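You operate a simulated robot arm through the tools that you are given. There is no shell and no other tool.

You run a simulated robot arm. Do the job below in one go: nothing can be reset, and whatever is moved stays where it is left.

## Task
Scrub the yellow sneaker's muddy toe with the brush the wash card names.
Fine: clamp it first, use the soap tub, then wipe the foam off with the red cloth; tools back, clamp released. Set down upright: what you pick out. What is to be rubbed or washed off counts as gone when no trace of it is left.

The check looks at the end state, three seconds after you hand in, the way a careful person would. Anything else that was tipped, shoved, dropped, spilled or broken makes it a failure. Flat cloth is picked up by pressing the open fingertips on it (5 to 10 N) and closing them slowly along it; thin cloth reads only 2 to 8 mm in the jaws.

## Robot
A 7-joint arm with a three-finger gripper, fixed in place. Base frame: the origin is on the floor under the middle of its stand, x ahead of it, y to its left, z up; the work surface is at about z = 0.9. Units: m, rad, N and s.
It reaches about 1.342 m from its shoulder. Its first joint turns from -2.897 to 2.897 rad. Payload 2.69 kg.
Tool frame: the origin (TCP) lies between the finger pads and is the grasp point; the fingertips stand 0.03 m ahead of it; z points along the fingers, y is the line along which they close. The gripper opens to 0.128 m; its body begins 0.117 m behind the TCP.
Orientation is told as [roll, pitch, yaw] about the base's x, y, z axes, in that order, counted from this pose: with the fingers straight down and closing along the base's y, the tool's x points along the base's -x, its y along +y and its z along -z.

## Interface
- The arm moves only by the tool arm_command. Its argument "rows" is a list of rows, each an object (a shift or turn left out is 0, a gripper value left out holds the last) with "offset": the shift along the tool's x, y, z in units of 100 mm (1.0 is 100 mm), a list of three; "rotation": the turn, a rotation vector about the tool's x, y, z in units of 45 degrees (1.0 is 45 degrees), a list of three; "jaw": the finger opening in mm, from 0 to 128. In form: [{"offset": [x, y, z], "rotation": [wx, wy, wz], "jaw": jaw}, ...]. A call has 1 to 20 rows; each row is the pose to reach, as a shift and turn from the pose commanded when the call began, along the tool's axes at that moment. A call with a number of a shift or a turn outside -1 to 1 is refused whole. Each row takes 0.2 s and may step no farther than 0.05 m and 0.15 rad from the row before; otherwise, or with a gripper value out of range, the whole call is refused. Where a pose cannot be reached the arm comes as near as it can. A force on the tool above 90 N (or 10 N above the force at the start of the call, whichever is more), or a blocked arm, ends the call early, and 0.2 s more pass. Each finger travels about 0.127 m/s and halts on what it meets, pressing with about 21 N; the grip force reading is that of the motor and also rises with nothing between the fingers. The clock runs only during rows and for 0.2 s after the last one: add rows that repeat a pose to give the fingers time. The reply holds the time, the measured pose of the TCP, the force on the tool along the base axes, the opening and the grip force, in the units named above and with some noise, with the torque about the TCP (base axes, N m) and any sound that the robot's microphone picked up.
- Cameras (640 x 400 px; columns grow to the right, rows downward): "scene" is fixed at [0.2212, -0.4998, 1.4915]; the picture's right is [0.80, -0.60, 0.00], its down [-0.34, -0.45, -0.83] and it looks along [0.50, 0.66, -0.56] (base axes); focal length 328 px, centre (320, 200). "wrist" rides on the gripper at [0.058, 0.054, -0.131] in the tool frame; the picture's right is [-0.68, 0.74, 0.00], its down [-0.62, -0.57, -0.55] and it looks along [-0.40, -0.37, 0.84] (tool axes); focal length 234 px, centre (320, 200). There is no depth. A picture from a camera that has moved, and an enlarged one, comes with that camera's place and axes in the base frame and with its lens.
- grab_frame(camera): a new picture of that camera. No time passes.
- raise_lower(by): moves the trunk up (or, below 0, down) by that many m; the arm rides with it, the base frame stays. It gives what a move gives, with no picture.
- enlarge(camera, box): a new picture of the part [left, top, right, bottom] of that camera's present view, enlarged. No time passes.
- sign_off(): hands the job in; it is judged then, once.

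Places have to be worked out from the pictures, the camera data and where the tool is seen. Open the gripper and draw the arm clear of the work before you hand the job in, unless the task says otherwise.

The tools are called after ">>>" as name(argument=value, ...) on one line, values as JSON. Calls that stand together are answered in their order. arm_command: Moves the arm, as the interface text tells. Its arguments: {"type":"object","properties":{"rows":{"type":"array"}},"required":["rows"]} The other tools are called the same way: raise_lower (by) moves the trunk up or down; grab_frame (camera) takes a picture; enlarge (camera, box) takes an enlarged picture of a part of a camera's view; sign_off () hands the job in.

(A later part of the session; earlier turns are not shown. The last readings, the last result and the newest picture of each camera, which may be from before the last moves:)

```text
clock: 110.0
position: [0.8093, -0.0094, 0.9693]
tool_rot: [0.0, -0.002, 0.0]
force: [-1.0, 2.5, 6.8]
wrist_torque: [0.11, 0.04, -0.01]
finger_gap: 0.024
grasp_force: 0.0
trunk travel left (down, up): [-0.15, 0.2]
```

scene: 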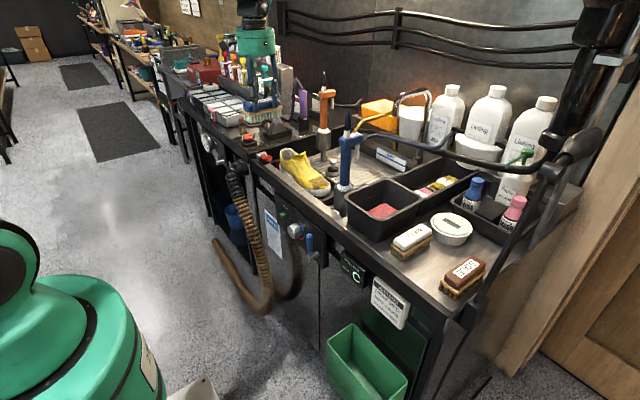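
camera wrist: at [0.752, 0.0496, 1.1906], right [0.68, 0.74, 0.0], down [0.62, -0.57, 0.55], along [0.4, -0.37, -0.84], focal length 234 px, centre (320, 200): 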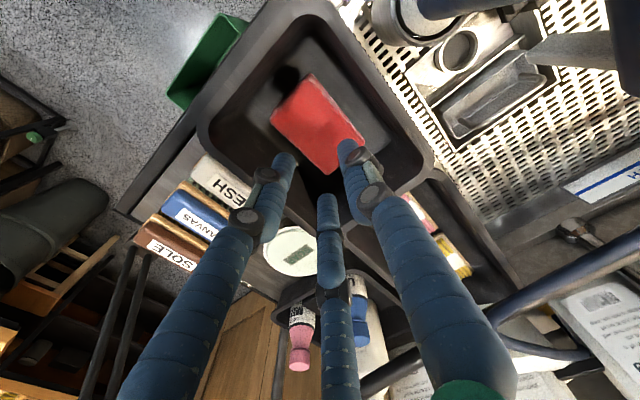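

6.8 N again. I continue with a compensation of about 0.1 mm per mm closing.

>>> arm_command(rows=[{"jaw": 23, "offset": [0, 0, 0.003]}, {"jaw": 22, "offset": [0, 0, 0.004]}, {"jaw": 21, "offset": [0, 0, 0.005]}, {"jaw": 20, "offset": [0, 0, 0.006]}, {"jaw": 19, "offset": [0, 0, 0.007]}])

```text
clock: 111.2
position: [0.8077, -0.0097, 0.9694]
tool_rot: [0.0, -0.001, 0.0]
force: [6.8, 1.8, 14.4]
wrist_torque: [0.08, -0.21, -0.01]
finger_gap: 0.0192
grasp_force: 0.4
trunk travel left (down, up): [-0.15, 0.2]
```

14 N; I hold this height and close further to 14 mm.

>>> arm_command(rows=[{"jaw": 18}, {"jaw": 17}, {"jaw": 16}, {"jaw": 15}, {"jaw": 14}])

>>> enlarge(camera="wrist", box=[220, 80, 420, 240])

```text
clock: 112.4
position: [0.8062, -0.0094, 0.9682]
tool_rot: [0.0, -0.001, 0.0]
force: [2.2, 0.2, 18.8]
wrist_torque: [0.05, -0.03, 0.03]
finger_gap: 0.0141
grasp_force: 0.0
trunk travel left (down, up): [-0.15, 0.2]
```

```text
2.50 times, centred on (320, 160) of wrist
camera zoom: at [0.7485, 0.0452, 1.0985], right [0.68, 0.74, 0.0], down [0.62, -0.57, 0.55], along [0.4, -0.37, -0.84], focal length 585 px, centre (320, 300)
```

zoom: 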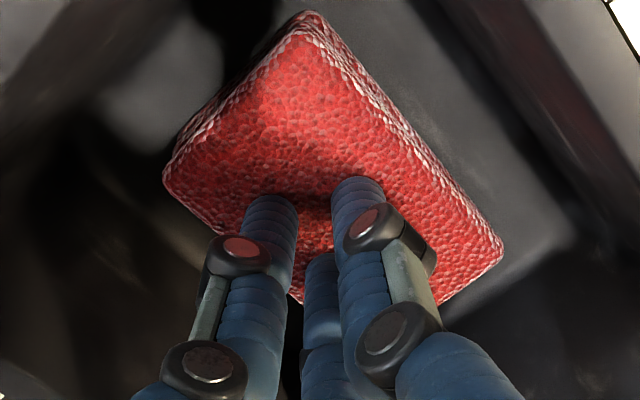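

Fingers at 14 mm with 19 N; I ease 0.5 mm and close the rest.

>>> arm_command(rows=[{"offset": [0, 0, -0.005]}, {"jaw": 13, "offset": [0, 0, -0.005]}, {"jaw": 12, "offset": [0, 0, -0.004]}, {"jaw": 11, "offset": [0, 0, -0.003]}, {"jaw": 10, "offset": [0, 0, -0.002]}])

```text
clock: 113.6
position: [0.8059, -0.0089, 0.9687]
tool_rot: [0.001, 0.003, 0.0]
force: [-4.1, 1.1, 8.4]
wrist_torque: [0.04, 0.14, 0.0]
finger_gap: 0.0103
grasp_force: 0.1
trunk travel left (down, up): [-0.15, 0.2]
```

8.4 N at 10 mm. Final closing with a little compensation.

>>> arm_command(rows=[{"jaw": 9, "offset": [0, 0, 0.001]}, {"jaw": 8, "offset": [0, 0, 0.002]}, {"jaw": 7, "offset": [0, 0, 0.003]}, {"jaw": 6, "offset": [0, 0, 0.004]}, {"jaw": 5, "offset": [0, 0, 0.004]}])

```text
clock: 114.8
position: [0.8086, -0.009, 0.9696]
tool_rot: [0.001, -0.001, 0.0]
force: [0.6, -0.1, 0.7]
wrist_torque: [-0.03, -0.04, 0.02]
finger_gap: 0.0049
grasp_force: 0.0
trunk travel left (down, up): [-0.15, 0.2]
```

Contact was lost at 5 mm, so no pinch. I lift slightly, reopen to 22 mm and redo it over a shorter closing path with tighter force control.

>>> arm_command(rows=[{"offset": [0, 0, -0.05]}, {"jaw": 22, "offset": [0, 0, -0.05]}, {"jaw": 22, "offset": [0, 0, -0.05]}, {"jaw": 22, "offset": [0, 0, -0.02]}])

>>> arm_command(rows=[{"offset": [0, 0, 0.01]}, {"offset": [0, 0, 0.015]}])

```text
clock: 115.8
position: [0.8078, -0.0093, 0.9703]
tool_rot: [-0.001, -0.001, 0.001]
force: [0.1, 0.3, 0.3]
wrist_torque: [-0.02, 0.0, 0.0]
finger_gap: 0.0222
grasp_force: 0.1
trunk travel left (down, up): [-0.15, 0.2]
```

```text
clock: 116.4
position: [0.8088, -0.0078, 0.9695]
tool_rot: [0.0, 0.0, -0.001]
force: [2.0, 0.2, 3.7]
wrist_torque: [0.05, -0.03, -0.03]
finger_gap: 0.0217
grasp_force: 0.0
trunk travel left (down, up): [-0.15, 0.2]
```

3.7 N at 22 mm. Half a millimetre more for 7–9 N.

>>> arm_command(rows=[{"offset": [0, 0, 0.005]}, {"offset": [0, 0, 0.005]}])

```text
clock: 117.0
position: [0.8096, -0.009, 0.9703]
tool_rot: [-0.002, 0.0, -0.001]
force: [-2.5, 1.2, 9.4]
wrist_torque: [0.04, 0.1, 0.0]
finger_gap: 0.0217
grasp_force: 0.1
trunk travel left (down, up): [-0.15, 0.2]
```

9.4 N. I close 22→18 mm with slight compensation.

>>> arm_command(rows=[{"jaw": 21.5}, {"jaw": 21}, {"jaw": 20.5}, {"jaw": 20}, {"jaw": 19.5, "offset": [0, 0, 0.001]}, {"jaw": 19, "offset": [0, 0, 0.001]}, {"jaw": 18.5, "offset": [0, 0, 0.002]}, {"jaw": 18, "offset": [0, 0, 0.002]}])

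```text
clock: 118.8
position: [0.8085, -0.0091, 0.968]
tool_rot: [-0.001, -0.002, 0.0]
force: [2.1, 4.7, 14.4]
wrist_torque: [0.16, -0.07, 0.0]
finger_gap: 0.0172
grasp_force: 0.1
trunk travel left (down, up): [-0.15, 0.2]
```

14 N; ease 0.4 mm and continue to 14 mm.

>>> arm_command(rows=[{"offset": [0, 0, -0.004]}, {"jaw": 17.5, "offset": [0, 0, -0.004]}, {"jaw": 17, "offset": [0, 0, -0.004]}, {"jaw": 16.5, "offset": [0, 0, -0.004]}, {"jaw": 16, "offset": [0, 0, -0.003]}, {"jaw": 15.5, "offset": [0, 0, -0.003]}, {"jaw": 15, "offset": [0, 0, -0.003]}])

```text
clock: 120.4
position: [0.8082, -0.0092, 0.9681]
tool_rot: [0.001, 0.0, -0.001]
force: [3.4, 0.1, 15.5]
wrist_torque: [0.0, -0.11, -0.03]
finger_gap: 0.0147
grasp_force: 0.0
trunk travel left (down, up): [-0.15, 0.2]
```

Still 15 N; ease another 0.6 mm and close to 11 mm.

>>> arm_command(rows=[{"offset": [0, 0, -0.006]}, {"jaw": 14.5, "offset": [0, 0, -0.006]}, {"jaw": 14, "offset": [0, 0, -0.006]}, {"jaw": 13.5, "offset": [0, 0, -0.005]}, {"jaw": 13, "offset": [0, 0, -0.005]}, {"jaw": 12.5, "offset": [0, 0, -0.005]}, {"jaw": 12, "offset": [0, 0, -0.004]}])

```text
clock: 122.0
position: [0.8081, -0.0099, 0.9698]
tool_rot: [0.001, -0.001, 0.0]
force: [-0.4, -0.4, 0.1]
wrist_torque: [-0.03, 0.04, -0.02]
finger_gap: 0.012
grasp_force: 0.2
trunk travel left (down, up): [-0.15, 0.2]
```

Contact lost; press again.

>>> arm_command(rows=[{"offset": [0, 0, 0.006]}, {"offset": [0, 0, 0.006]}])

```text
clock: 122.6
position: [0.8074, -0.0112, 0.9685]
tool_rot: [-0.001, 0.0, -0.001]
force: [-0.2, -0.6, -0.1]
wrist_torque: [0.01, 0.01, 0.01]
finger_gap: 0.0119
grasp_force: 0.2
trunk travel left (down, up): [-0.15, 0.2]
```

>>> arm_command(rows=[{"offset": [0, 0, 0.006]}, {"offset": [0, 0, 0.006]}])

```text
clock: 123.2
position: [0.8065, -0.0097, 0.9687]
tool_rot: [0.0, -0.002, 0.0]
force: [1.2, 2.1, 6.8]
wrist_torque: [0.08, -0.04, 0.0]
finger_gap: 0.0121
grasp_force: 0.0
trunk travel left (down, up): [-0.15, 0.2]
```

6.8 N at 12 mm. I close the remaining way with compensation of about 0.06 mm per mm, then hold with jaw 0 while still pressed.

>>> arm_command(rows=[{"jaw": 11.5, "offset": [0, 0, 0.001]}, {"jaw": 11, "offset": [0, 0, 0.002]}, {"jaw": 10.5, "offset": [0, 0, 0.002]}, {"jaw": 10, "offset": [0, 0, 0.003]}, {"jaw": 9.5, "offset": [0, 0, 0.003]}, {"jaw": 9, "offset": [0, 0, 0.004]}, {"jaw": 8.5, "offset": [0, 0, 0.004]}, {"jaw": 8, "offset": [0, 0, 0.005]}])

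```text
clock: 125.0
position: [0.8068, -0.0094, 0.969]
tool_rot: [-0.001, 0.0, 0.001]
force: [-0.2, -2.9, 14.6]
wrist_torque: [-0.05, 0.04, 0.0]
finger_gap: 0.0077
grasp_force: 0.1
trunk travel left (down, up): [-0.15, 0.2]
```

14.6 N at 7.7 mm. Holding height, I close fully.

>>> arm_command(rows=[{"jaw": 7}, {"jaw": 6}, {"jaw": 5}, {"jaw": 4}, {"jaw": 3}, {"jaw": 2}, {"jaw": 1}, {"jaw": 0}, {"jaw": 0}, {"jaw": 0}])

>>> enlarge(camera="wrist", box=[220, 80, 420, 240])

```text
clock: 127.2
position: [0.8067, -0.0087, 0.9678]
tool_rot: [0.0, 0.0, 0.0]
force: [-1.1, 1.1, 5.4]
wrist_torque: [0.08, 0.06, -0.01]
finger_gap: 0.0059
grasp_force: 21.0
trunk travel left (down, up): [-0.15, 0.2]
```

```text
2.50 times, centred on (320, 160) of wrist
camera zoom: at [0.7494, 0.0451, 1.0973], right [0.68, 0.74, 0.0], down [0.62, -0.57, 0.55], along [0.4, -0.37, -0.84], focal length 585 px, centre (320, 300)
```

zoom: 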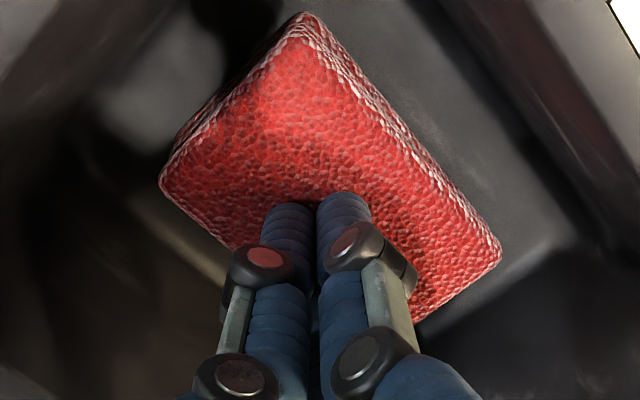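

Gap again 5.9 mm with 21 N grip. This time I lift very slowly, 1 mm per row, and check the gap.

>>> arm_command(rows=[{"jaw": 0}, {"jaw": 0}, {"offset": [0, 0, -0.005]}, {"offset": [0, 0, -0.01]}, {"offset": [0, 0, -0.015]}, {"offset": [0, 0, -0.02]}, {"offset": [0, 0, -0.025]}, {"offset": [0, 0, -0.03]}])

>>> enlarge(camera="wrist", box=[220, 80, 420, 240])

```text
clock: 129.0
position: [0.8088, -0.0104, 0.9702]
tool_rot: [-0.001, 0.0, 0.001]
force: [-0.2, -0.1, 0.5]
wrist_torque: [0.0, 0.03, 0.0]
finger_gap: 0.0025
grasp_force: 21.5
trunk travel left (down, up): [-0.15, 0.2]
```

```text
2.50 times, centred on (320, 160) of wrist
camera zoom: at [0.7505, 0.0444, 1.1005], right [0.68, 0.74, 0.0], down [0.62, -0.57, 0.55], along [0.4, -0.37, -0.84], focal length 585 px, centre (320, 300)
```

zoom: 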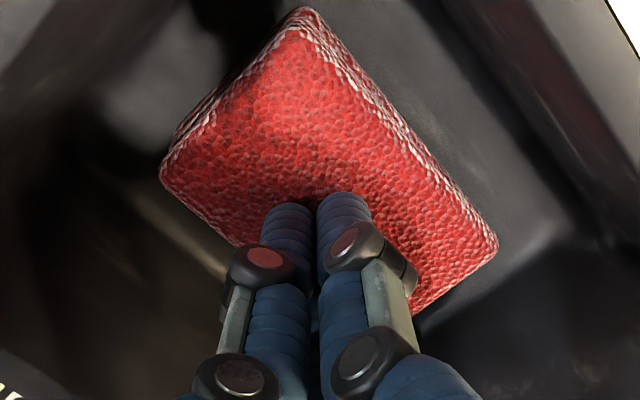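

The 5.9 mm was only the tips dug into the surface; nothing was lifted. I need to know the cloth's thickness, so I rise, open the fingers and take an oblique look into the bin.

>>> arm_command(rows=[{"offset": [0, 0, -0.2]}, {"offset": [0, 0, -0.6]}, {"offset": [0, 0, -1.0]}])

>>> arm_command(rows=[{"offset": [0.1, 0, -0.4]}, {"offset": [0.5, 0, -0.7]}, {"offset": [0.9, 0.2, -0.7], "jaw": 128}, {"offset": [1.0, 0.6, -0.7]}, {"offset": [1.0, 1.0, -0.7]}])

>>> arm_command(rows=[{"offset": [0.25, 0.2, 0]}, {"offset": [0.3, 0.36, 0]}])

>>> grab_frame(camera="wrist")

>>> enlarge(camera="wrist", box=[270, 160, 370, 240])

```text
clock: 129.8
position: [0.8109, -0.0095, 1.0714]
tool_rot: [-0.001, 0.002, 0.0]
force: [-0.2, -0.7, 0.3]
wrist_torque: [-0.02, -0.01, 0.03]
finger_gap: 0.0025
grasp_force: 21.3
trunk travel left (down, up): [-0.15, 0.2]
```

```text
clock: 131.0
position: [0.7098, 0.0915, 1.14]
tool_rot: [0.001, 0.0, 0.0]
force: [0.4, -0.5, 0.4]
wrist_torque: [0.02, 0.07, 0.03]
finger_gap: 0.1279
grasp_force: 0.0
trunk travel left (down, up): [-0.15, 0.2]
```

```text
clock: 131.6
position: [0.6791, 0.1263, 1.1426]
tool_rot: [-0.001, -0.001, 0.001]
force: [0.3, 0.1, 1.1]
wrist_torque: [0.05, -0.04, 0.02]
finger_gap: 0.1279
grasp_force: 0.0
trunk travel left (down, up): [-0.15, 0.2]
```

```text
taken
camera wrist: at [0.6201, 0.1806, 1.2733], right [0.68, 0.74, 0.0], down [0.62, -0.57, 0.55], along [0.4, -0.37, -0.84], focal length 234 px, centre (320, 200)
```

wrist: 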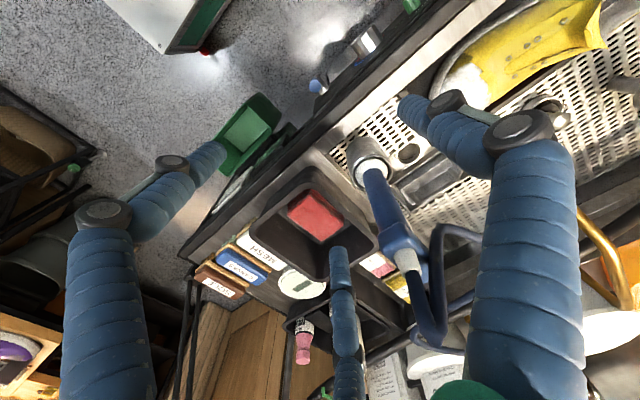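

```text
5.00 times, centred on (320, 200) of wrist
camera zoom: at [0.6201, 0.1806, 1.2733], right [0.68, 0.74, 0.0], down [0.62, -0.57, 0.55], along [0.4, -0.37, -0.84], focal length 1171 px, centre (320, 200)
```

zoom: 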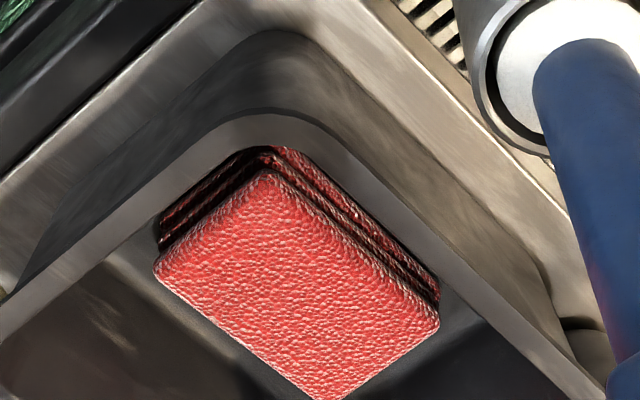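

It's a layered, folded stack, about 2–3 cm thick. I zoom further to see whether the layers are separate.

>>> enlarge(camera="wrist", box=[284, 186, 348, 242])

>>> enlarge(camera="wrist", box=[284, 186, 324, 216])

```text
7.14 times, centred on (316, 214) of wrist
camera zoom: at [0.6201, 0.1806, 1.2733], right [0.68, 0.74, 0.0], down [0.62, -0.57, 0.55], along [0.4, -0.37, -0.84], focal length 1673 px, centre (349, 100)
```

zoom: 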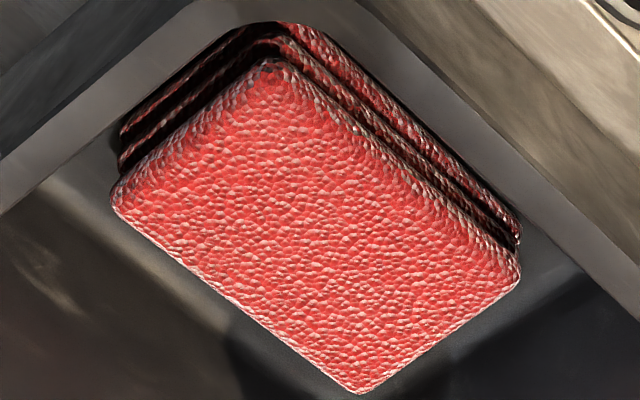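

```text
13.33 times, centred on (304, 201) of wrist
camera zoom: at [0.6201, 0.1806, 1.2733], right [0.68, 0.74, 0.0], down [0.62, -0.57, 0.55], along [0.4, -0.37, -0.84], focal length 3122 px, centre (533, 187)
```

zoom: 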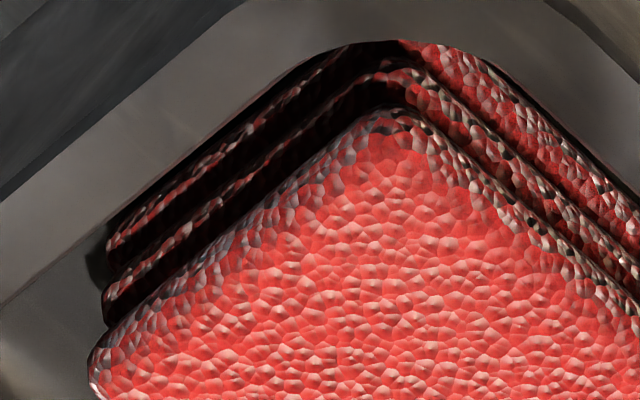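

It's one folded cloth about 25 mm thick, so I'll grip it by its long sides instead: centre [0.805, -0.001], width ≈0.058, with ~1 cm finger clearance to the bin walls. I go back above the bin with the jaw at 92 mm.

>>> arm_command(rows=[{"offset": [-0.2, -0.3, 0]}, {"offset": [-0.4, -0.6, 0], "jaw": 92}, {"offset": [-0.7, -0.9, 0]}, {"offset": [-1.0, -1.0, 0]}])

>>> arm_command(rows=[{"offset": [-0.2, -0.3, 0.2]}, {"offset": [-0.26, -0.41, 0.5]}, {"offset": [-0.26, -0.41, 0.8]}, {"offset": [-0.26, -0.41, 0.9]}, {"offset": [-0.26, -0.41, 0.9]}])

>>> enlarge(camera="wrist", box=[200, 60, 440, 240])

>>> enlarge(camera="scene", box=[340, 140, 440, 250])

```text
clock: 132.6
position: [0.7777, 0.0252, 1.1385]
tool_rot: [-0.001, 0.003, -0.002]
force: [-0.8, 1.0, 0.1]
wrist_torque: [-0.02, 0.02, 0.0]
finger_gap: 0.0917
grasp_force: 0.1
trunk travel left (down, up): [-0.15, 0.2]
```

```text
clock: 133.8
position: [0.8058, -0.014, 1.0477]
tool_rot: [0.0, 0.002, 0.0]
force: [-1.1, 0.1, 0.3]
wrist_torque: [-0.01, -0.01, -0.02]
finger_gap: 0.0922
grasp_force: 0.0
trunk travel left (down, up): [-0.15, 0.2]
```

```text
2.22 times, centred on (320, 150) of wrist
camera zoom: at [0.7471, 0.0405, 1.1777], right [0.68, 0.74, 0.0], down [0.62, -0.57, 0.55], along [0.4, -0.37, -0.84], focal length 520 px, centre (320, 311)
```

zoom: 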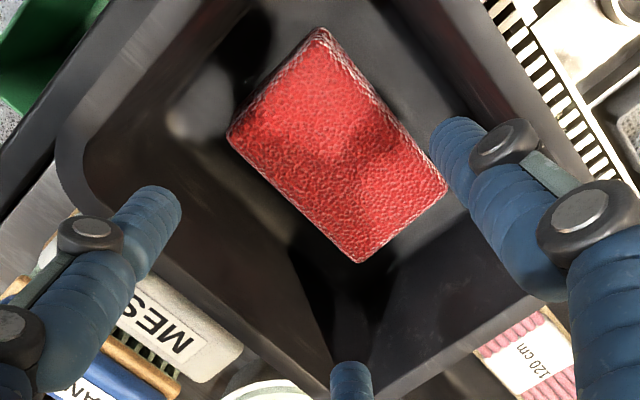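

```text
3.64 times, centred on (390, 195) of scene
camera zoom: at [0.2212, -0.4998, 1.4915], right [0.8, -0.6, 0.0], down [-0.34, -0.45, -0.83], along [0.5, 0.66, -0.56], focal length 1192 px, centre (66, 218)
```

zoom: 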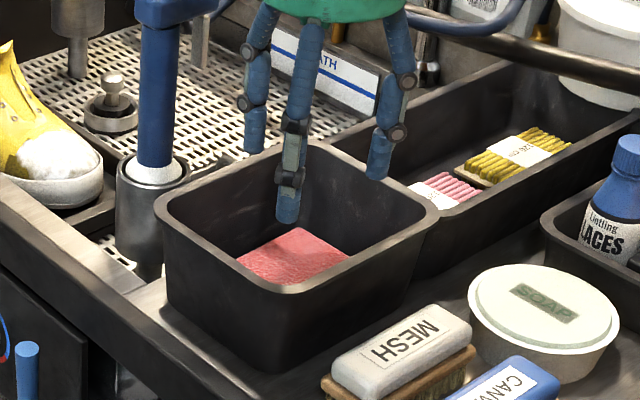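

Cloth: x 0.764–0.851, y -0.030–0.027. I trim y by -2 mm, open to 94 and descend in two stages beside the cloth.

>>> arm_command(rows=[{"offset": [-0.01, -0.02, 0.2], "jaw": 94}, {"offset": [-0.01, -0.02, 0.45]}, {"offset": [-0.01, -0.02, 0.62]}, {"offset": [-0.01, -0.02, 0.65]}])

>>> enlarge(camera="wrist", box=[200, 60, 440, 240])

>>> enlarge(camera="scene", box=[350, 150, 430, 240])

```text
clock: 134.8
position: [0.804, -0.0144, 0.9832]
tool_rot: [0.001, 0.0, 0.0]
force: [-0.6, 0.2, 0.1]
wrist_torque: [0.02, 0.0, 0.0]
finger_gap: 0.0939
grasp_force: 0.1
trunk travel left (down, up): [-0.15, 0.2]
```

```text
2.22 times, centred on (320, 150) of wrist
camera zoom: at [0.7465, 0.0384, 1.1128], right [0.68, 0.74, 0.0], down [0.62, -0.57, 0.55], along [0.4, -0.37, -0.84], focal length 520 px, centre (320, 311)
```

zoom: 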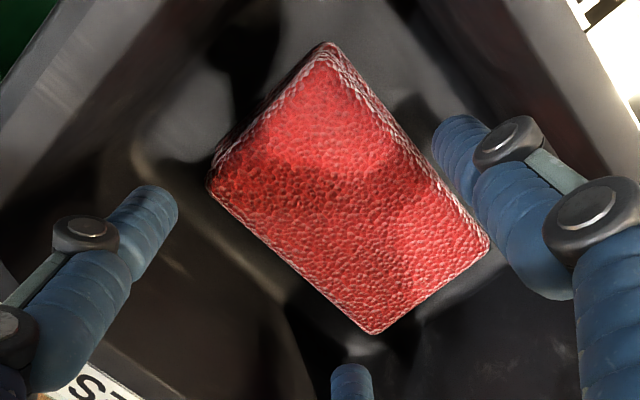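

```text
4.44 times, centred on (390, 195) of scene
camera zoom: at [0.2212, -0.4998, 1.4915], right [0.8, -0.6, 0.0], down [-0.34, -0.45, -0.83], along [0.5, 0.66, -0.56], focal length 1456 px, centre (9, 222)
```

zoom: 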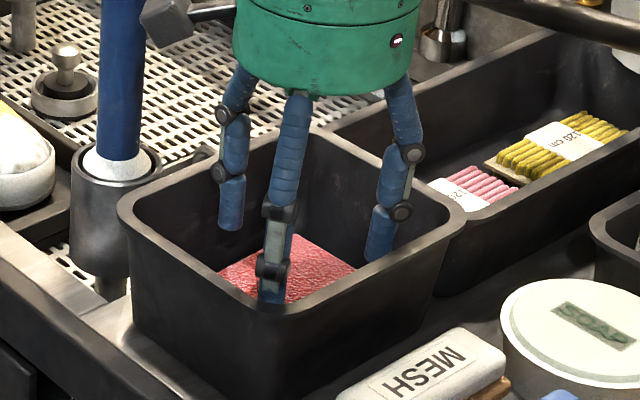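

Clearances look right (pair 3 mm, thumb 6 mm). I shift -1.5 mm in y and lower so the tips sit ~9 mm below the cloth's top.

>>> arm_command(rows=[{"offset": [0, -0.015, 0.05]}, {"offset": [0, -0.015, 0.12]}, {"offset": [0, -0.015, 0.18]}])

>>> arm_command(rows=[{"offset": [0, 0, 0.02]}, {"offset": [0, 0, 0.04]}])

```text
clock: 135.6
position: [0.8053, -0.0173, 0.9668]
tool_rot: [-0.001, 0.0, 0.001]
force: [-0.2, 0.9, -0.4]
wrist_torque: [0.02, 0.0, 0.02]
finger_gap: 0.0937
grasp_force: 0.1
trunk travel left (down, up): [-0.15, 0.2]
```

```text
clock: 136.2
position: [0.8059, -0.0171, 0.9629]
tool_rot: [0.0, 0.001, 0.0]
force: [0.3, 0.7, -0.2]
wrist_torque: [0.01, 0.01, 0.03]
finger_gap: 0.0939
grasp_force: 0.1
trunk travel left (down, up): [-0.15, 0.2]
```

No contact on the way. I close slowly and watch where it stops.

>>> arm_command(rows=[{"jaw": 91}, {"jaw": 89}, {"jaw": 87}, {"jaw": 85}, {"jaw": 83}, {"jaw": 81}, {"jaw": 79}, {"jaw": 77}, {"jaw": 75}, {"jaw": 73}])

>>> enlarge(camera="wrist", box=[200, 60, 440, 240])

```text
clock: 138.4
position: [0.805, -0.017, 0.9637]
tool_rot: [-0.001, 0.0, 0.0]
force: [0.3, 1.3, 3.2]
wrist_torque: [0.02, 0.0, 0.05]
finger_gap: 0.0864
grasp_force: 21.0
trunk travel left (down, up): [-0.15, 0.2]
```

```text
2.22 times, centred on (320, 150) of wrist
camera zoom: at [0.7476, 0.0373, 1.0937], right [0.68, 0.74, 0.0], down [0.62, -0.57, 0.55], along [0.4, -0.37, -0.84], focal length 520 px, centre (320, 311)
```

zoom: 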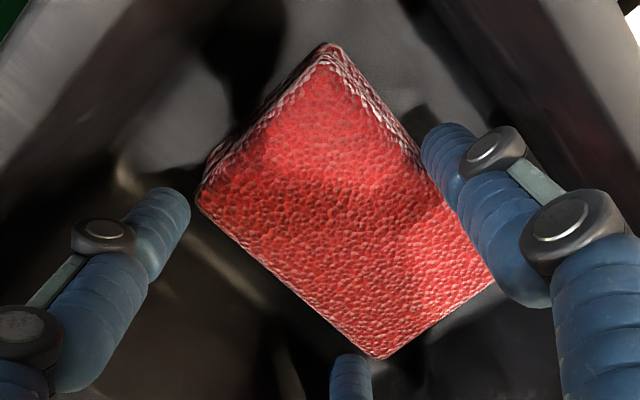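

The fingers stopped on the cloth at 86 mm with full grip. I lift slowly and check.

>>> arm_command(rows=[{"jaw": 70}, {"offset": [0, 0, -0.03]}, {"offset": [0, 0, -0.08]}, {"offset": [0, 0, -0.15]}, {"offset": [0, 0, -0.25]}])

>>> enlarge(camera="wrist", box=[200, 60, 440, 240])

>>> enlarge(camera="scene", box=[350, 150, 430, 240])

```text
clock: 139.6
position: [0.8049, -0.0177, 0.9862]
tool_rot: [-0.002, 0.0, -0.002]
force: [0.8, -0.9, -0.3]
wrist_torque: [-0.01, 0.01, 0.02]
finger_gap: 0.0865
grasp_force: 20.6
trunk travel left (down, up): [-0.15, 0.2]
```

```text
2.22 times, centred on (320, 150) of wrist
camera zoom: at [0.7478, 0.0368, 1.1163], right [0.68, 0.74, 0.0], down [0.62, -0.57, 0.55], along [0.4, -0.37, -0.84], focal length 520 px, centre (320, 311)
```

zoom: 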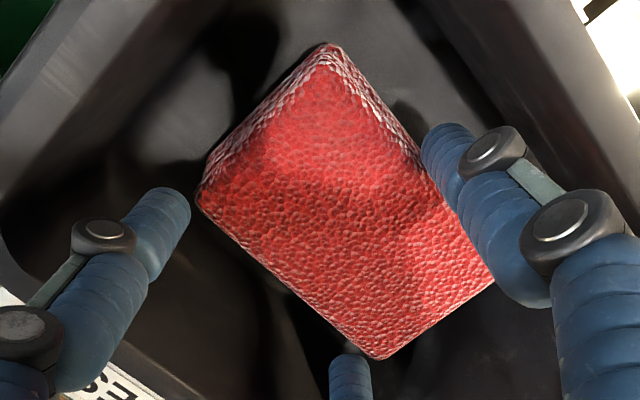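

```text
4.44 times, centred on (390, 195) of scene
camera zoom: at [0.2212, -0.4998, 1.4915], right [0.8, -0.6, 0.0], down [-0.34, -0.45, -0.83], along [0.5, 0.66, -0.56], focal length 1456 px, centre (9, 222)
```

zoom: 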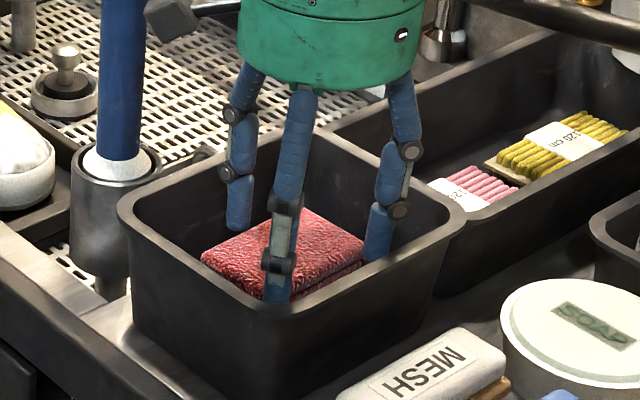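

The folded cloth lifts cleanly as one piece. I raise it and carry it around the front of the sprayer to the shoe, as with the brush.

>>> arm_command(rows=[{"offset": [0, 0, -0.25]}, {"offset": [0, 0, -0.6]}, {"offset": [0, 0, -1.0]}])

>>> arm_command(rows=[{"offset": [0, 0, -0.4]}, {"offset": [0.2, 0, -0.8]}, {"offset": [0.6, 0, -1.0]}, {"offset": [1.0, 0, -1.0]}])

>>> arm_command(rows=[{"offset": [0.3, 0.3, -0.3]}, {"offset": [0.5, 0.7, -0.6]}, {"offset": [0.55, 1.0, -0.8]}])

>>> arm_command(rows=[{"offset": [0, 0.4, 0]}, {"offset": [0, 0.8, 0]}, {"offset": [0, 1.0, 0]}])

>>> arm_command(rows=[{"offset": [0, 0.4, 0]}, {"offset": [-0.1, 0.8, 0]}, {"offset": [-0.4, 1.0, 0]}, {"offset": [-0.8, 1.0, 0]}])

>>> enlarge(camera="wrist", box=[200, 20, 440, 240])

```text
clock: 140.4
position: [0.8049, -0.0183, 1.0891]
tool_rot: [0.001, 0.001, 0.001]
force: [0.6, 0.0, -0.6]
wrist_torque: [-0.01, 0.01, -0.02]
finger_gap: 0.0865
grasp_force: 20.9
trunk travel left (down, up): [-0.15, 0.2]
```

```text
clock: 141.4
position: [0.7036, -0.0172, 1.1913]
tool_rot: [0.0, 0.0, 0.0]
force: [0.5, -0.3, -0.2]
wrist_torque: [-0.04, 0.01, 0.0]
finger_gap: 0.086
grasp_force: 21.4
trunk travel left (down, up): [-0.15, 0.2]
```

```text
refused: row 1 steps farther than a row can; nothing moved
```

```text
clock: 142.2
position: [0.7045, 0.084, 1.1908]
tool_rot: [-0.002, 0.001, 0.001]
force: [0.0, 0.0, -0.6]
wrist_torque: [-0.01, 0.0, -0.03]
finger_gap: 0.0865
grasp_force: 20.9
trunk travel left (down, up): [-0.15, 0.2]
```

```text
clock: 143.2
position: [0.7844, 0.184, 1.1885]
tool_rot: [0.001, 0.0, 0.0]
force: [-0.1, -0.5, -1.7]
wrist_torque: [-0.01, -0.04, 0.0]
finger_gap: 0.0863
grasp_force: 20.8
trunk travel left (down, up): [-0.15, 0.2]
```

```text
1.82 times, centred on (320, 130) of wrist
camera zoom: at [0.7261, 0.2385, 1.3179], right [0.68, 0.74, 0.0], down [0.62, -0.57, 0.55], along [0.4, -0.37, -0.84], focal length 426 px, centre (320, 327)
```

zoom: 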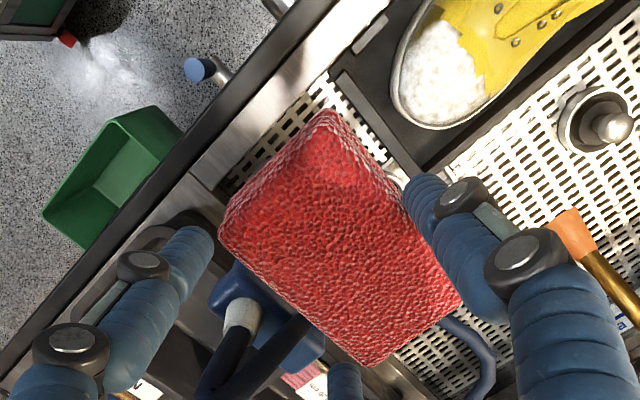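

One call was refused, so the path ran closer to the sprayer than planned; no contact force showed. I move up and away in +y now and check the sprayer in the scene view.

>>> arm_command(rows=[{"offset": [0, 0.2, -0.2]}, {"offset": [0, 0.6, -0.3]}, {"offset": [-0.1, 0.9, -0.3]}, {"offset": [-0.3, 0.92, -0.2]}])

>>> enlarge(camera="scene", box=[280, 90, 420, 220])

>>> grab_frame(camera="scene")

```text
clock: 144.2
position: [0.8126, 0.274, 1.2058]
tool_rot: [0.001, -0.002, 0.0]
force: [-0.4, 0.7, -0.7]
wrist_torque: [-0.05, -0.05, 0.02]
finger_gap: 0.0863
grasp_force: 20.6
trunk travel left (down, up): [-0.15, 0.2]
```

```text
3.08 times, centred on (350, 155) of scene
camera zoom: at [0.2212, -0.4998, 1.4915], right [0.8, -0.6, 0.0], down [-0.34, -0.45, -0.83], along [0.5, 0.66, -0.56], focal length 1008 px, centre (228, 338)
```

zoom: 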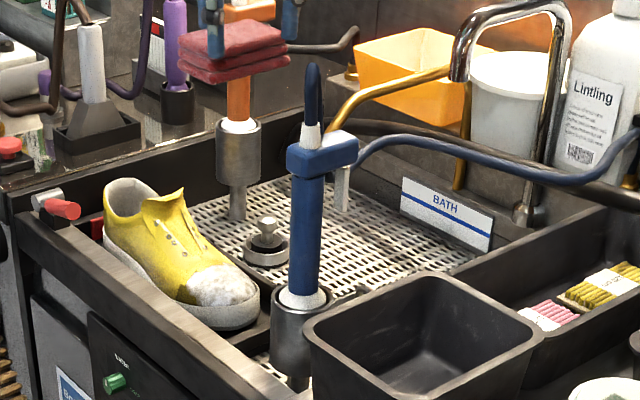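

```text
taken
```

scene: 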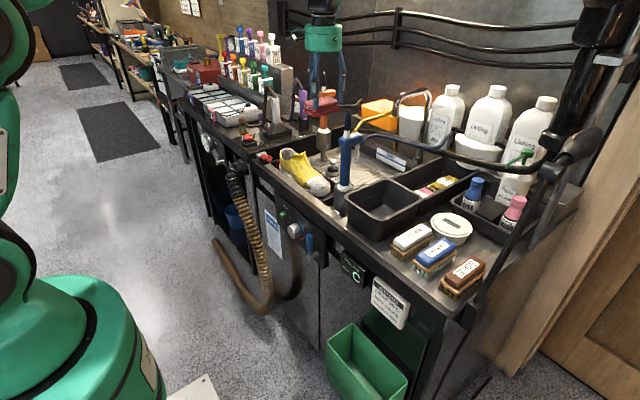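

Sprayer untouched, cloth firmly held, bin empty. I descend above the foamy toe.

>>> arm_command(rows=[{"offset": [-0.02, 0.02, 0.4]}, {"offset": [-0.02, 0.02, 0.8]}, {"offset": [-0.02, 0.02, 1.0]}])

>>> arm_command(rows=[{"offset": [0, 0, 0.4]}, {"offset": [0, 0, 0.8]}, {"offset": [0, 0, 1.0]}])

>>> arm_command(rows=[{"offset": [0, 0, 0.2]}, {"offset": [0, 0, 0.35]}, {"offset": [0, 0, 0.4]}])

>>> enlarge(camera="scene", box=[280, 120, 370, 210])

>>> grab_frame(camera="wrist")

```text
clock: 145.0
position: [0.8141, 0.2765, 1.107]
tool_rot: [-0.001, 0.0, -0.001]
force: [-0.4, 0.0, 0.6]
wrist_torque: [-0.04, 0.04, 0.0]
finger_gap: 0.0864
grasp_force: 21.3
trunk travel left (down, up): [-0.15, 0.2]
```

```text
clock: 145.8
position: [0.8175, 0.2748, 1.008]
tool_rot: [-0.001, 0.0, -0.001]
force: [0.1, -0.5, -1.3]
wrist_torque: [0.01, 0.01, 0.0]
finger_gap: 0.0864
grasp_force: 21.1
trunk travel left (down, up): [-0.15, 0.2]
```

```text
clock: 146.6
position: [0.8166, 0.2762, 0.9688]
tool_rot: [0.001, 0.0, 0.0]
force: [-0.2, 0.1, -0.9]
wrist_torque: [0.0, 0.02, -0.01]
finger_gap: 0.0862
grasp_force: 20.8
trunk travel left (down, up): [-0.15, 0.2]
```

```text
4.44 times, centred on (325, 165) of scene
camera zoom: at [0.2212, -0.4998, 1.4915], right [0.8, -0.6, 0.0], down [-0.34, -0.45, -0.83], along [0.5, 0.66, -0.56], focal length 1456 px, centre (298, 356)
```

zoom: 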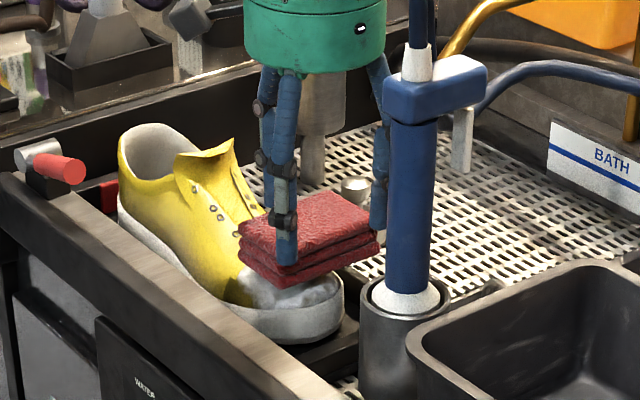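

```text
taken
camera wrist: at [0.7592, 0.3298, 1.0991], right [0.68, 0.74, 0.0], down [0.62, -0.57, 0.55], along [0.4, -0.37, -0.84], focal length 234 px, centre (320, 200)
```

wrist: 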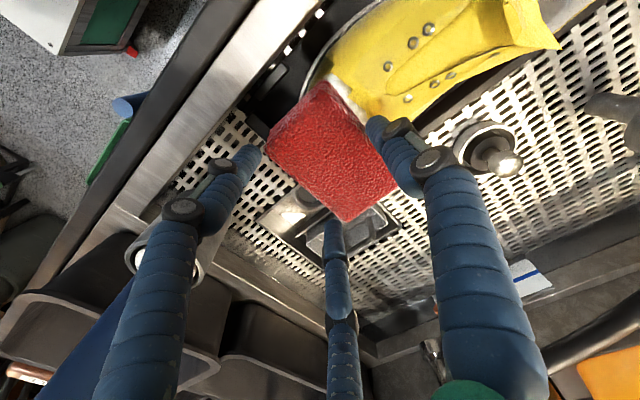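

The cloth is right over the foam. I lower in small steps to light contact.

>>> arm_command(rows=[{"offset": [0, 0, 0.04]}, {"offset": [0, 0, 0.08]}, {"offset": [0, 0, 0.12]}])

>>> arm_command(rows=[{"offset": [0, 0, 0.02]}, {"offset": [0, 0, 0.03]}])

```text
clock: 147.4
position: [0.8172, 0.2748, 0.959]
tool_rot: [0.001, -0.004, 0.0]
force: [-1.9, -4.1, 16.3]
wrist_torque: [0.44, 0.2, 0.15]
finger_gap: 0.0861
grasp_force: 20.9
trunk travel left (down, up): [-0.15, 0.2]
```

```text
clock: 148.0
position: [0.8171, 0.2738, 0.9562]
tool_rot: [0.001, -0.002, -0.002]
force: [1.4, -15.5, 27.6]
wrist_torque: [0.42, 0.08, -0.01]
finger_gap: 0.0861
grasp_force: 20.8
trunk travel left (down, up): [-0.15, 0.2]
```

Contact at z≈0.96, now 28 N – too much. I ease 3 mm and look at the force before stroking.

>>> arm_command(rows=[{"offset": [0, 0, -0.02]}, {"offset": [0, 0, -0.03]}])

>>> enlarge(camera="scene", box=[280, 130, 350, 210])

```text
clock: 148.6
position: [0.8158, 0.276, 0.9557]
tool_rot: [0.0, -0.001, 0.001]
force: [1.6, -5.4, 12.6]
wrist_torque: [0.32, -0.03, -0.05]
finger_gap: 0.0867
grasp_force: 20.5
trunk travel left (down, up): [-0.15, 0.2]
```

```text
5.00 times, centred on (315, 170) of scene
camera zoom: at [0.2212, -0.4998, 1.4915], right [0.8, -0.6, 0.0], down [-0.34, -0.45, -0.83], along [0.5, 0.66, -0.56], focal length 1638 px, centre (345, 350)
```

zoom: 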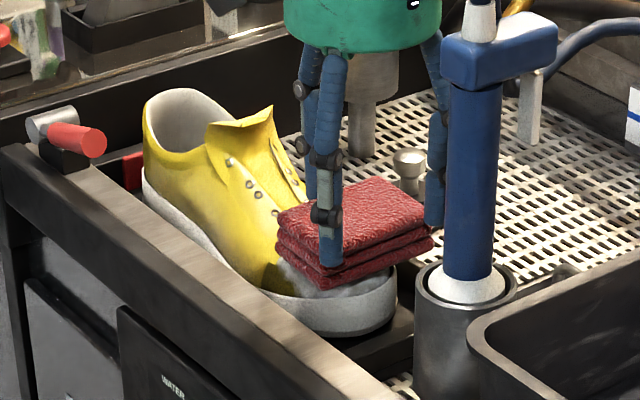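

12.6 N now. I make gentle wiping strokes along x.

>>> arm_command(rows=[{"offset": [0.08, 0, -0.003]}, {"offset": [0.16, 0, -0.003]}, {"offset": [0.24, 0, -0.003]}, {"offset": [0.16, 0, -0.003]}, {"offset": [0.08, 0, -0.003]}, {"offset": [0, 0, -0.003]}, {"offset": [-0.08, 0, -0.003]}, {"offset": [-0.16, 0, -0.003]}, {"offset": [-0.24, 0, -0.003]}, {"offset": [-0.16, 0, -0.003]}, {"offset": [-0.08, 0, -0.003]}, {"offset": [0, 0, -0.003]}])

>>> enlarge(camera="scene", box=[280, 130, 350, 210])

```text
clock: 151.2
position: [0.8174, 0.2765, 0.9578]
tool_rot: [0.002, -0.001, 0.0]
force: [-0.2, -0.2, -0.2]
wrist_torque: [-0.01, 0.01, 0.01]
finger_gap: 0.0865
grasp_force: 21.4
trunk travel left (down, up): [-0.15, 0.2]
```

```text
5.00 times, centred on (315, 170) of scene
camera zoom: at [0.2212, -0.4998, 1.4915], right [0.8, -0.6, 0.0], down [-0.34, -0.45, -0.83], along [0.5, 0.66, -0.56], focal length 1638 px, centre (345, 350)
```

zoom: 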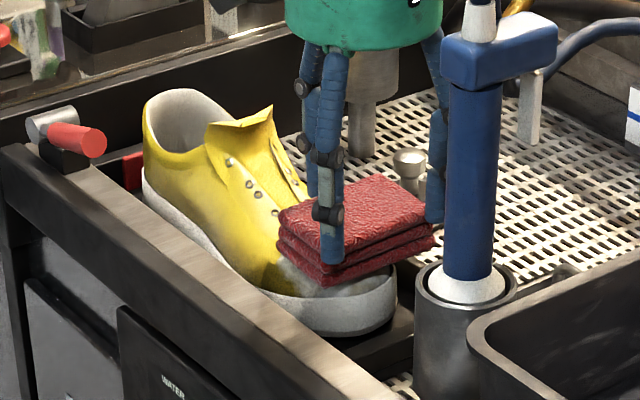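

The foam is getting thinner, but contact was lost. I re-establish it and stroke again.

>>> arm_command(rows=[{"offset": [0, 0, 0.01]}, {"offset": [0, 0, 0.015]}])

```text
clock: 151.8
position: [0.8185, 0.276, 0.9552]
tool_rot: [-0.001, 0.001, 0.0]
force: [-1.5, 0.5, 5.7]
wrist_torque: [0.23, 0.09, 0.06]
finger_gap: 0.0866
grasp_force: 21.0
trunk travel left (down, up): [-0.15, 0.2]
```

5.7 N. I press 0.5 mm more and do strokes along x and slightly toward the toe tip.

>>> arm_command(rows=[{"offset": [0.08, 0, 0.005]}, {"offset": [0.16, 0, 0.005]}, {"offset": [0.24, 0, 0.005]}, {"offset": [0.16, 0, 0.006]}, {"offset": [0.08, 0, 0.006]}, {"offset": [0, 0, 0.006]}, {"offset": [-0.08, 0, 0.006]}, {"offset": [-0.16, 0, 0.006]}, {"offset": [-0.24, 0, 0.006]}, {"offset": [-0.16, 0, 0.006]}, {"offset": [-0.08, 0, 0.006]}, {"offset": [0, 0, 0.006]}])

>>> enlarge(camera="scene", box=[280, 130, 350, 210])

```text
clock: 154.4
position: [0.8155, 0.2749, 0.9542]
tool_rot: [0.0, 0.001, 0.001]
force: [1.4, -1.3, 8.9]
wrist_torque: [0.42, -0.05, -0.04]
finger_gap: 0.0867
grasp_force: 21.1
trunk travel left (down, up): [-0.15, 0.2]
```

```text
5.00 times, centred on (315, 170) of scene
camera zoom: at [0.2212, -0.4998, 1.4915], right [0.8, -0.6, 0.0], down [-0.34, -0.45, -0.83], along [0.5, 0.66, -0.56], focal length 1638 px, centre (345, 350)
```

zoom: 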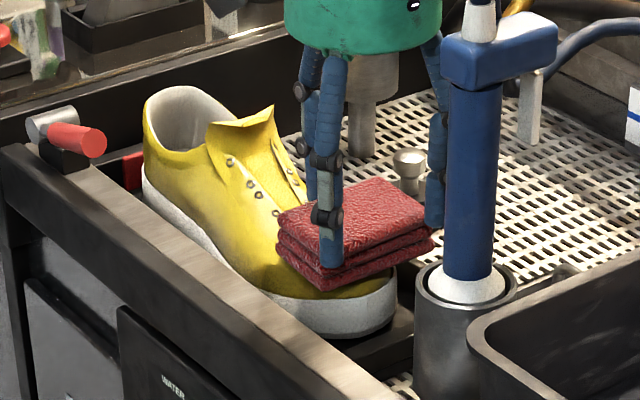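

The visible toe is now yellow. One more light pass, then I lift and inspect.

>>> arm_command(rows=[{"offset": [0.08, 0, 0]}, {"offset": [0.16, 0, 0]}, {"offset": [0.24, 0, 0]}, {"offset": [0.16, 0, 0]}, {"offset": [0.08, 0, 0]}, {"offset": [0, 0, 0]}, {"offset": [-0.08, 0, 0]}, {"offset": [-0.16, 0, 0]}, {"offset": [-0.24, 0, 0]}, {"offset": [-0.16, 0, 0]}, {"offset": [-0.08, 0, 0]}, {"offset": [0, 0, 0]}])

>>> arm_command(rows=[{"offset": [0, 0, -0.05]}, {"offset": [0, 0, -0.3]}, {"offset": [0, 0, -0.7]}, {"offset": [0, 0, -1.0]}])

>>> arm_command(rows=[{"offset": [0, 0, -0.4]}, {"offset": [0, 0, -0.8]}, {"offset": [0, 0, -1.0]}])

>>> arm_command(rows=[{"offset": [0, 0, -0.4]}, {"offset": [0, 0, -0.8]}, {"offset": [-0.2, 0, -1.0]}, {"offset": [-0.4, 0, -1.0]}])

>>> grab_frame(camera="wrist")

>>> enlarge(camera="scene", box=[298, 170, 338, 200])

>>> enlarge(camera="scene", box=[262, 115, 342, 215])

```text
clock: 157.0
position: [0.8159, 0.2771, 0.955]
tool_rot: [0.0, 0.002, 0.0]
force: [-1.4, -0.8, 5.3]
wrist_torque: [0.23, 0.11, 0.06]
finger_gap: 0.0869
grasp_force: 21.2
trunk travel left (down, up): [-0.15, 0.2]
```

```text
clock: 158.0
position: [0.8176, 0.2762, 1.0537]
tool_rot: [0.001, 0.0, 0.0]
force: [-0.5, -0.2, -0.9]
wrist_torque: [0.02, -0.04, -0.02]
finger_gap: 0.0863
grasp_force: 21.1
trunk travel left (down, up): [-0.15, 0.2]
```

```text
clock: 158.8
position: [0.8188, 0.2781, 1.1536]
tool_rot: [0.0, 0.001, -0.001]
force: [0.1, -0.1, -0.7]
wrist_torque: [0.0, -0.01, 0.0]
finger_gap: 0.0863
grasp_force: 20.8
trunk travel left (down, up): [-0.15, 0.2]
```

```text
clock: 159.8
position: [0.8589, 0.2771, 1.2525]
tool_rot: [0.0, 0.002, 0.001]
force: [0.3, 0.3, -1.7]
wrist_torque: [-0.01, 0.02, -0.01]
finger_gap: 0.0866
grasp_force: 21.2
trunk travel left (down, up): [-0.15, 0.2]
```

```text
taken
camera wrist: at [0.8004, 0.331, 1.3826], right [0.68, 0.74, 0.0], down [0.62, -0.57, 0.55], along [0.4, -0.37, -0.84], focal length 234 px, centre (320, 200)
```

wrist: 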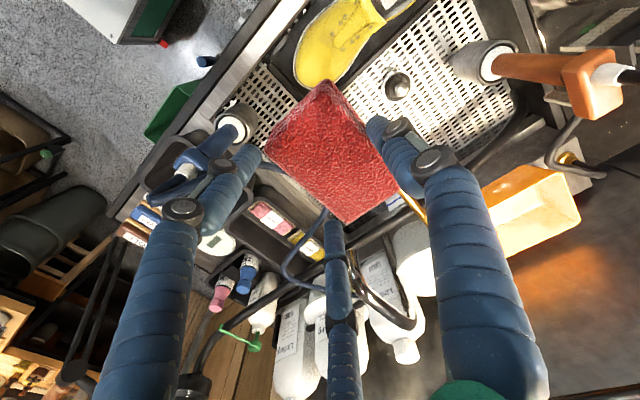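

```text
13.33 times, centred on (318, 185) of scene
camera zoom: at [0.2212, -0.4998, 1.4915], right [0.8, -0.6, 0.0], down [-0.34, -0.45, -0.83], along [0.5, 0.66, -0.56], focal length 4369 px, centre (347, 400)
```

zoom: 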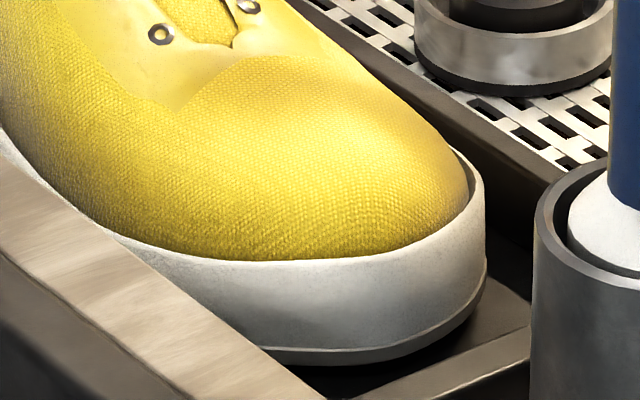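

```text
4.00 times, centred on (302, 165) of scene
camera zoom: at [0.2212, -0.4998, 1.4915], right [0.8, -0.6, 0.0], down [-0.34, -0.45, -0.83], along [0.5, 0.66, -0.56], focal length 1311 px, centre (392, 340)
```

zoom: 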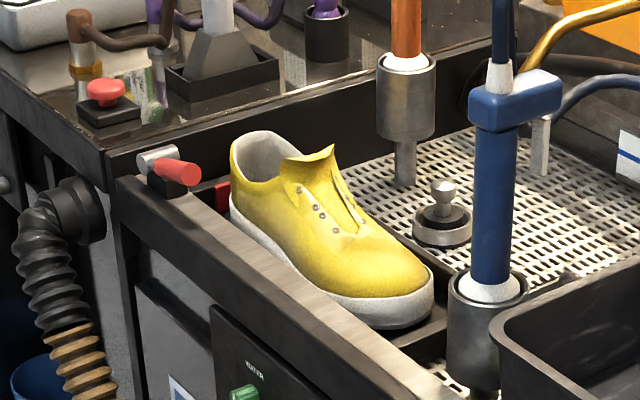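

The toe is clean yellow in the scene view. I check from above too.

>>> enlarge(camera="wrist", box=[270, 0, 400, 95])

>>> enlarge(camera="wrist", box=[280, 25, 350, 95])

```text
4.21 times, centred on (335, 48) of wrist
camera zoom: at [0.8004, 0.331, 1.3826], right [0.68, 0.74, 0.0], down [0.62, -0.57, 0.55], along [0.4, -0.37, -0.84], focal length 986 px, centre (257, 842)
```

zoom: 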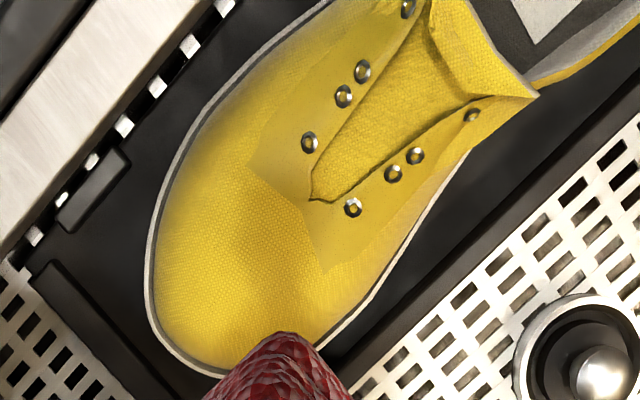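

```text
5.71 times, centred on (315, 60) of wrist
camera zoom: at [0.8004, 0.331, 1.3826], right [0.68, 0.74, 0.0], down [0.62, -0.57, 0.55], along [0.4, -0.37, -0.84], focal length 1338 px, centre (349, 1000)
```

zoom: 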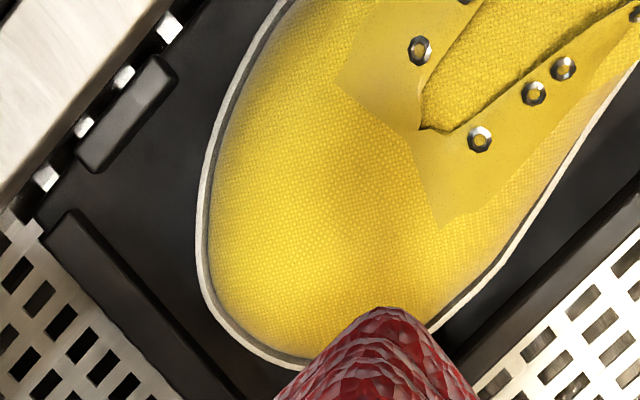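

Nearly perfect; there's a very faint darker tone mid-toe that might be shadow. I zoom in further and compare.

>>> enlarge(camera="wrist", box=[290, 30, 350, 75])

>>> enlarge(camera="scene", box=[302, 168, 334, 192])

```text
8.89 times, centred on (320, 52) of wrist
camera zoom: at [0.8004, 0.331, 1.3826], right [0.68, 0.74, 0.0], down [0.62, -0.57, 0.55], along [0.4, -0.37, -0.84], focal length 2082 px, centre (320, 1511)
```

zoom: 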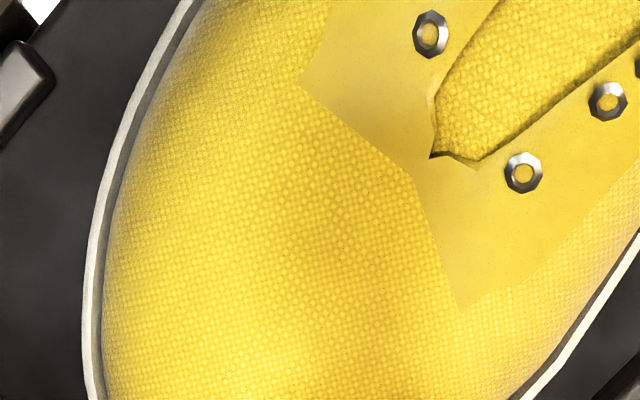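

```text
16.00 times, centred on (318, 180) of scene
camera zoom: at [0.2212, -0.4998, 1.4915], right [0.8, -0.6, 0.0], down [-0.34, -0.45, -0.83], along [0.5, 0.66, -0.56], focal length 5243 px, centre (352, 520)
```

zoom: 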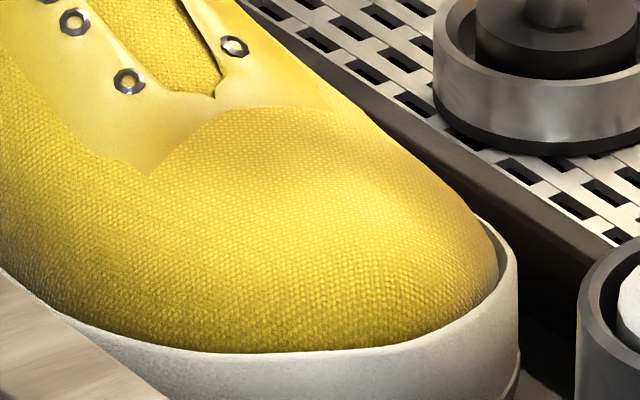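

The canvas is clean down to the weave. Now I return the cloth to the bin by the outer route in front of the sprayer.

>>> arm_command(rows=[{"offset": [0.3, 0.1, -0.1]}, {"offset": [0.7, 0.1, -0.1]}, {"offset": [1.0, 0.1, -0.1]}])

>>> arm_command(rows=[{"offset": [0.4, 0, 0]}, {"offset": [0.8, -0.2, 0]}, {"offset": [1.0, -0.6, 0]}, {"offset": [1.0, -1.0, 0]}])

>>> arm_command(rows=[{"offset": [0, -0.4, 0]}, {"offset": [0, -0.8, 0]}, {"offset": [0, -1.0, 0]}])

>>> arm_command(rows=[{"offset": [0, -0.4, 0]}, {"offset": [0, -0.8, 0]}, {"offset": [0, -1.0, 0]}])

```text
clock: 160.6
position: [0.7574, 0.2894, 1.2661]
tool_rot: [0.0, 0.0, 0.0]
force: [0.3, -0.3, -0.9]
wrist_torque: [-0.04, 0.04, 0.01]
finger_gap: 0.0862
grasp_force: 21.1
trunk travel left (down, up): [-0.15, 0.2]
```

```text
clock: 161.6
position: [0.6599, 0.1887, 1.2654]
tool_rot: [-0.001, -0.001, 0.001]
force: [0.0, -0.6, -0.3]
wrist_torque: [0.01, 0.0, 0.02]
finger_gap: 0.0865
grasp_force: 21.5
trunk travel left (down, up): [-0.15, 0.2]
```

```text
clock: 162.4
position: [0.6571, 0.0871, 1.2657]
tool_rot: [-0.001, 0.001, 0.002]
force: [-0.4, -0.5, -0.7]
wrist_torque: [0.04, 0.0, 0.01]
finger_gap: 0.0864
grasp_force: 20.7
trunk travel left (down, up): [-0.15, 0.2]
```

```text
clock: 163.2
position: [0.6563, -0.0134, 1.2658]
tool_rot: [0.001, 0.0, -0.001]
force: [0.3, 0.3, -0.5]
wrist_torque: [0.03, 0.01, -0.01]
finger_gap: 0.0865
grasp_force: 21.3
trunk travel left (down, up): [-0.15, 0.2]
```

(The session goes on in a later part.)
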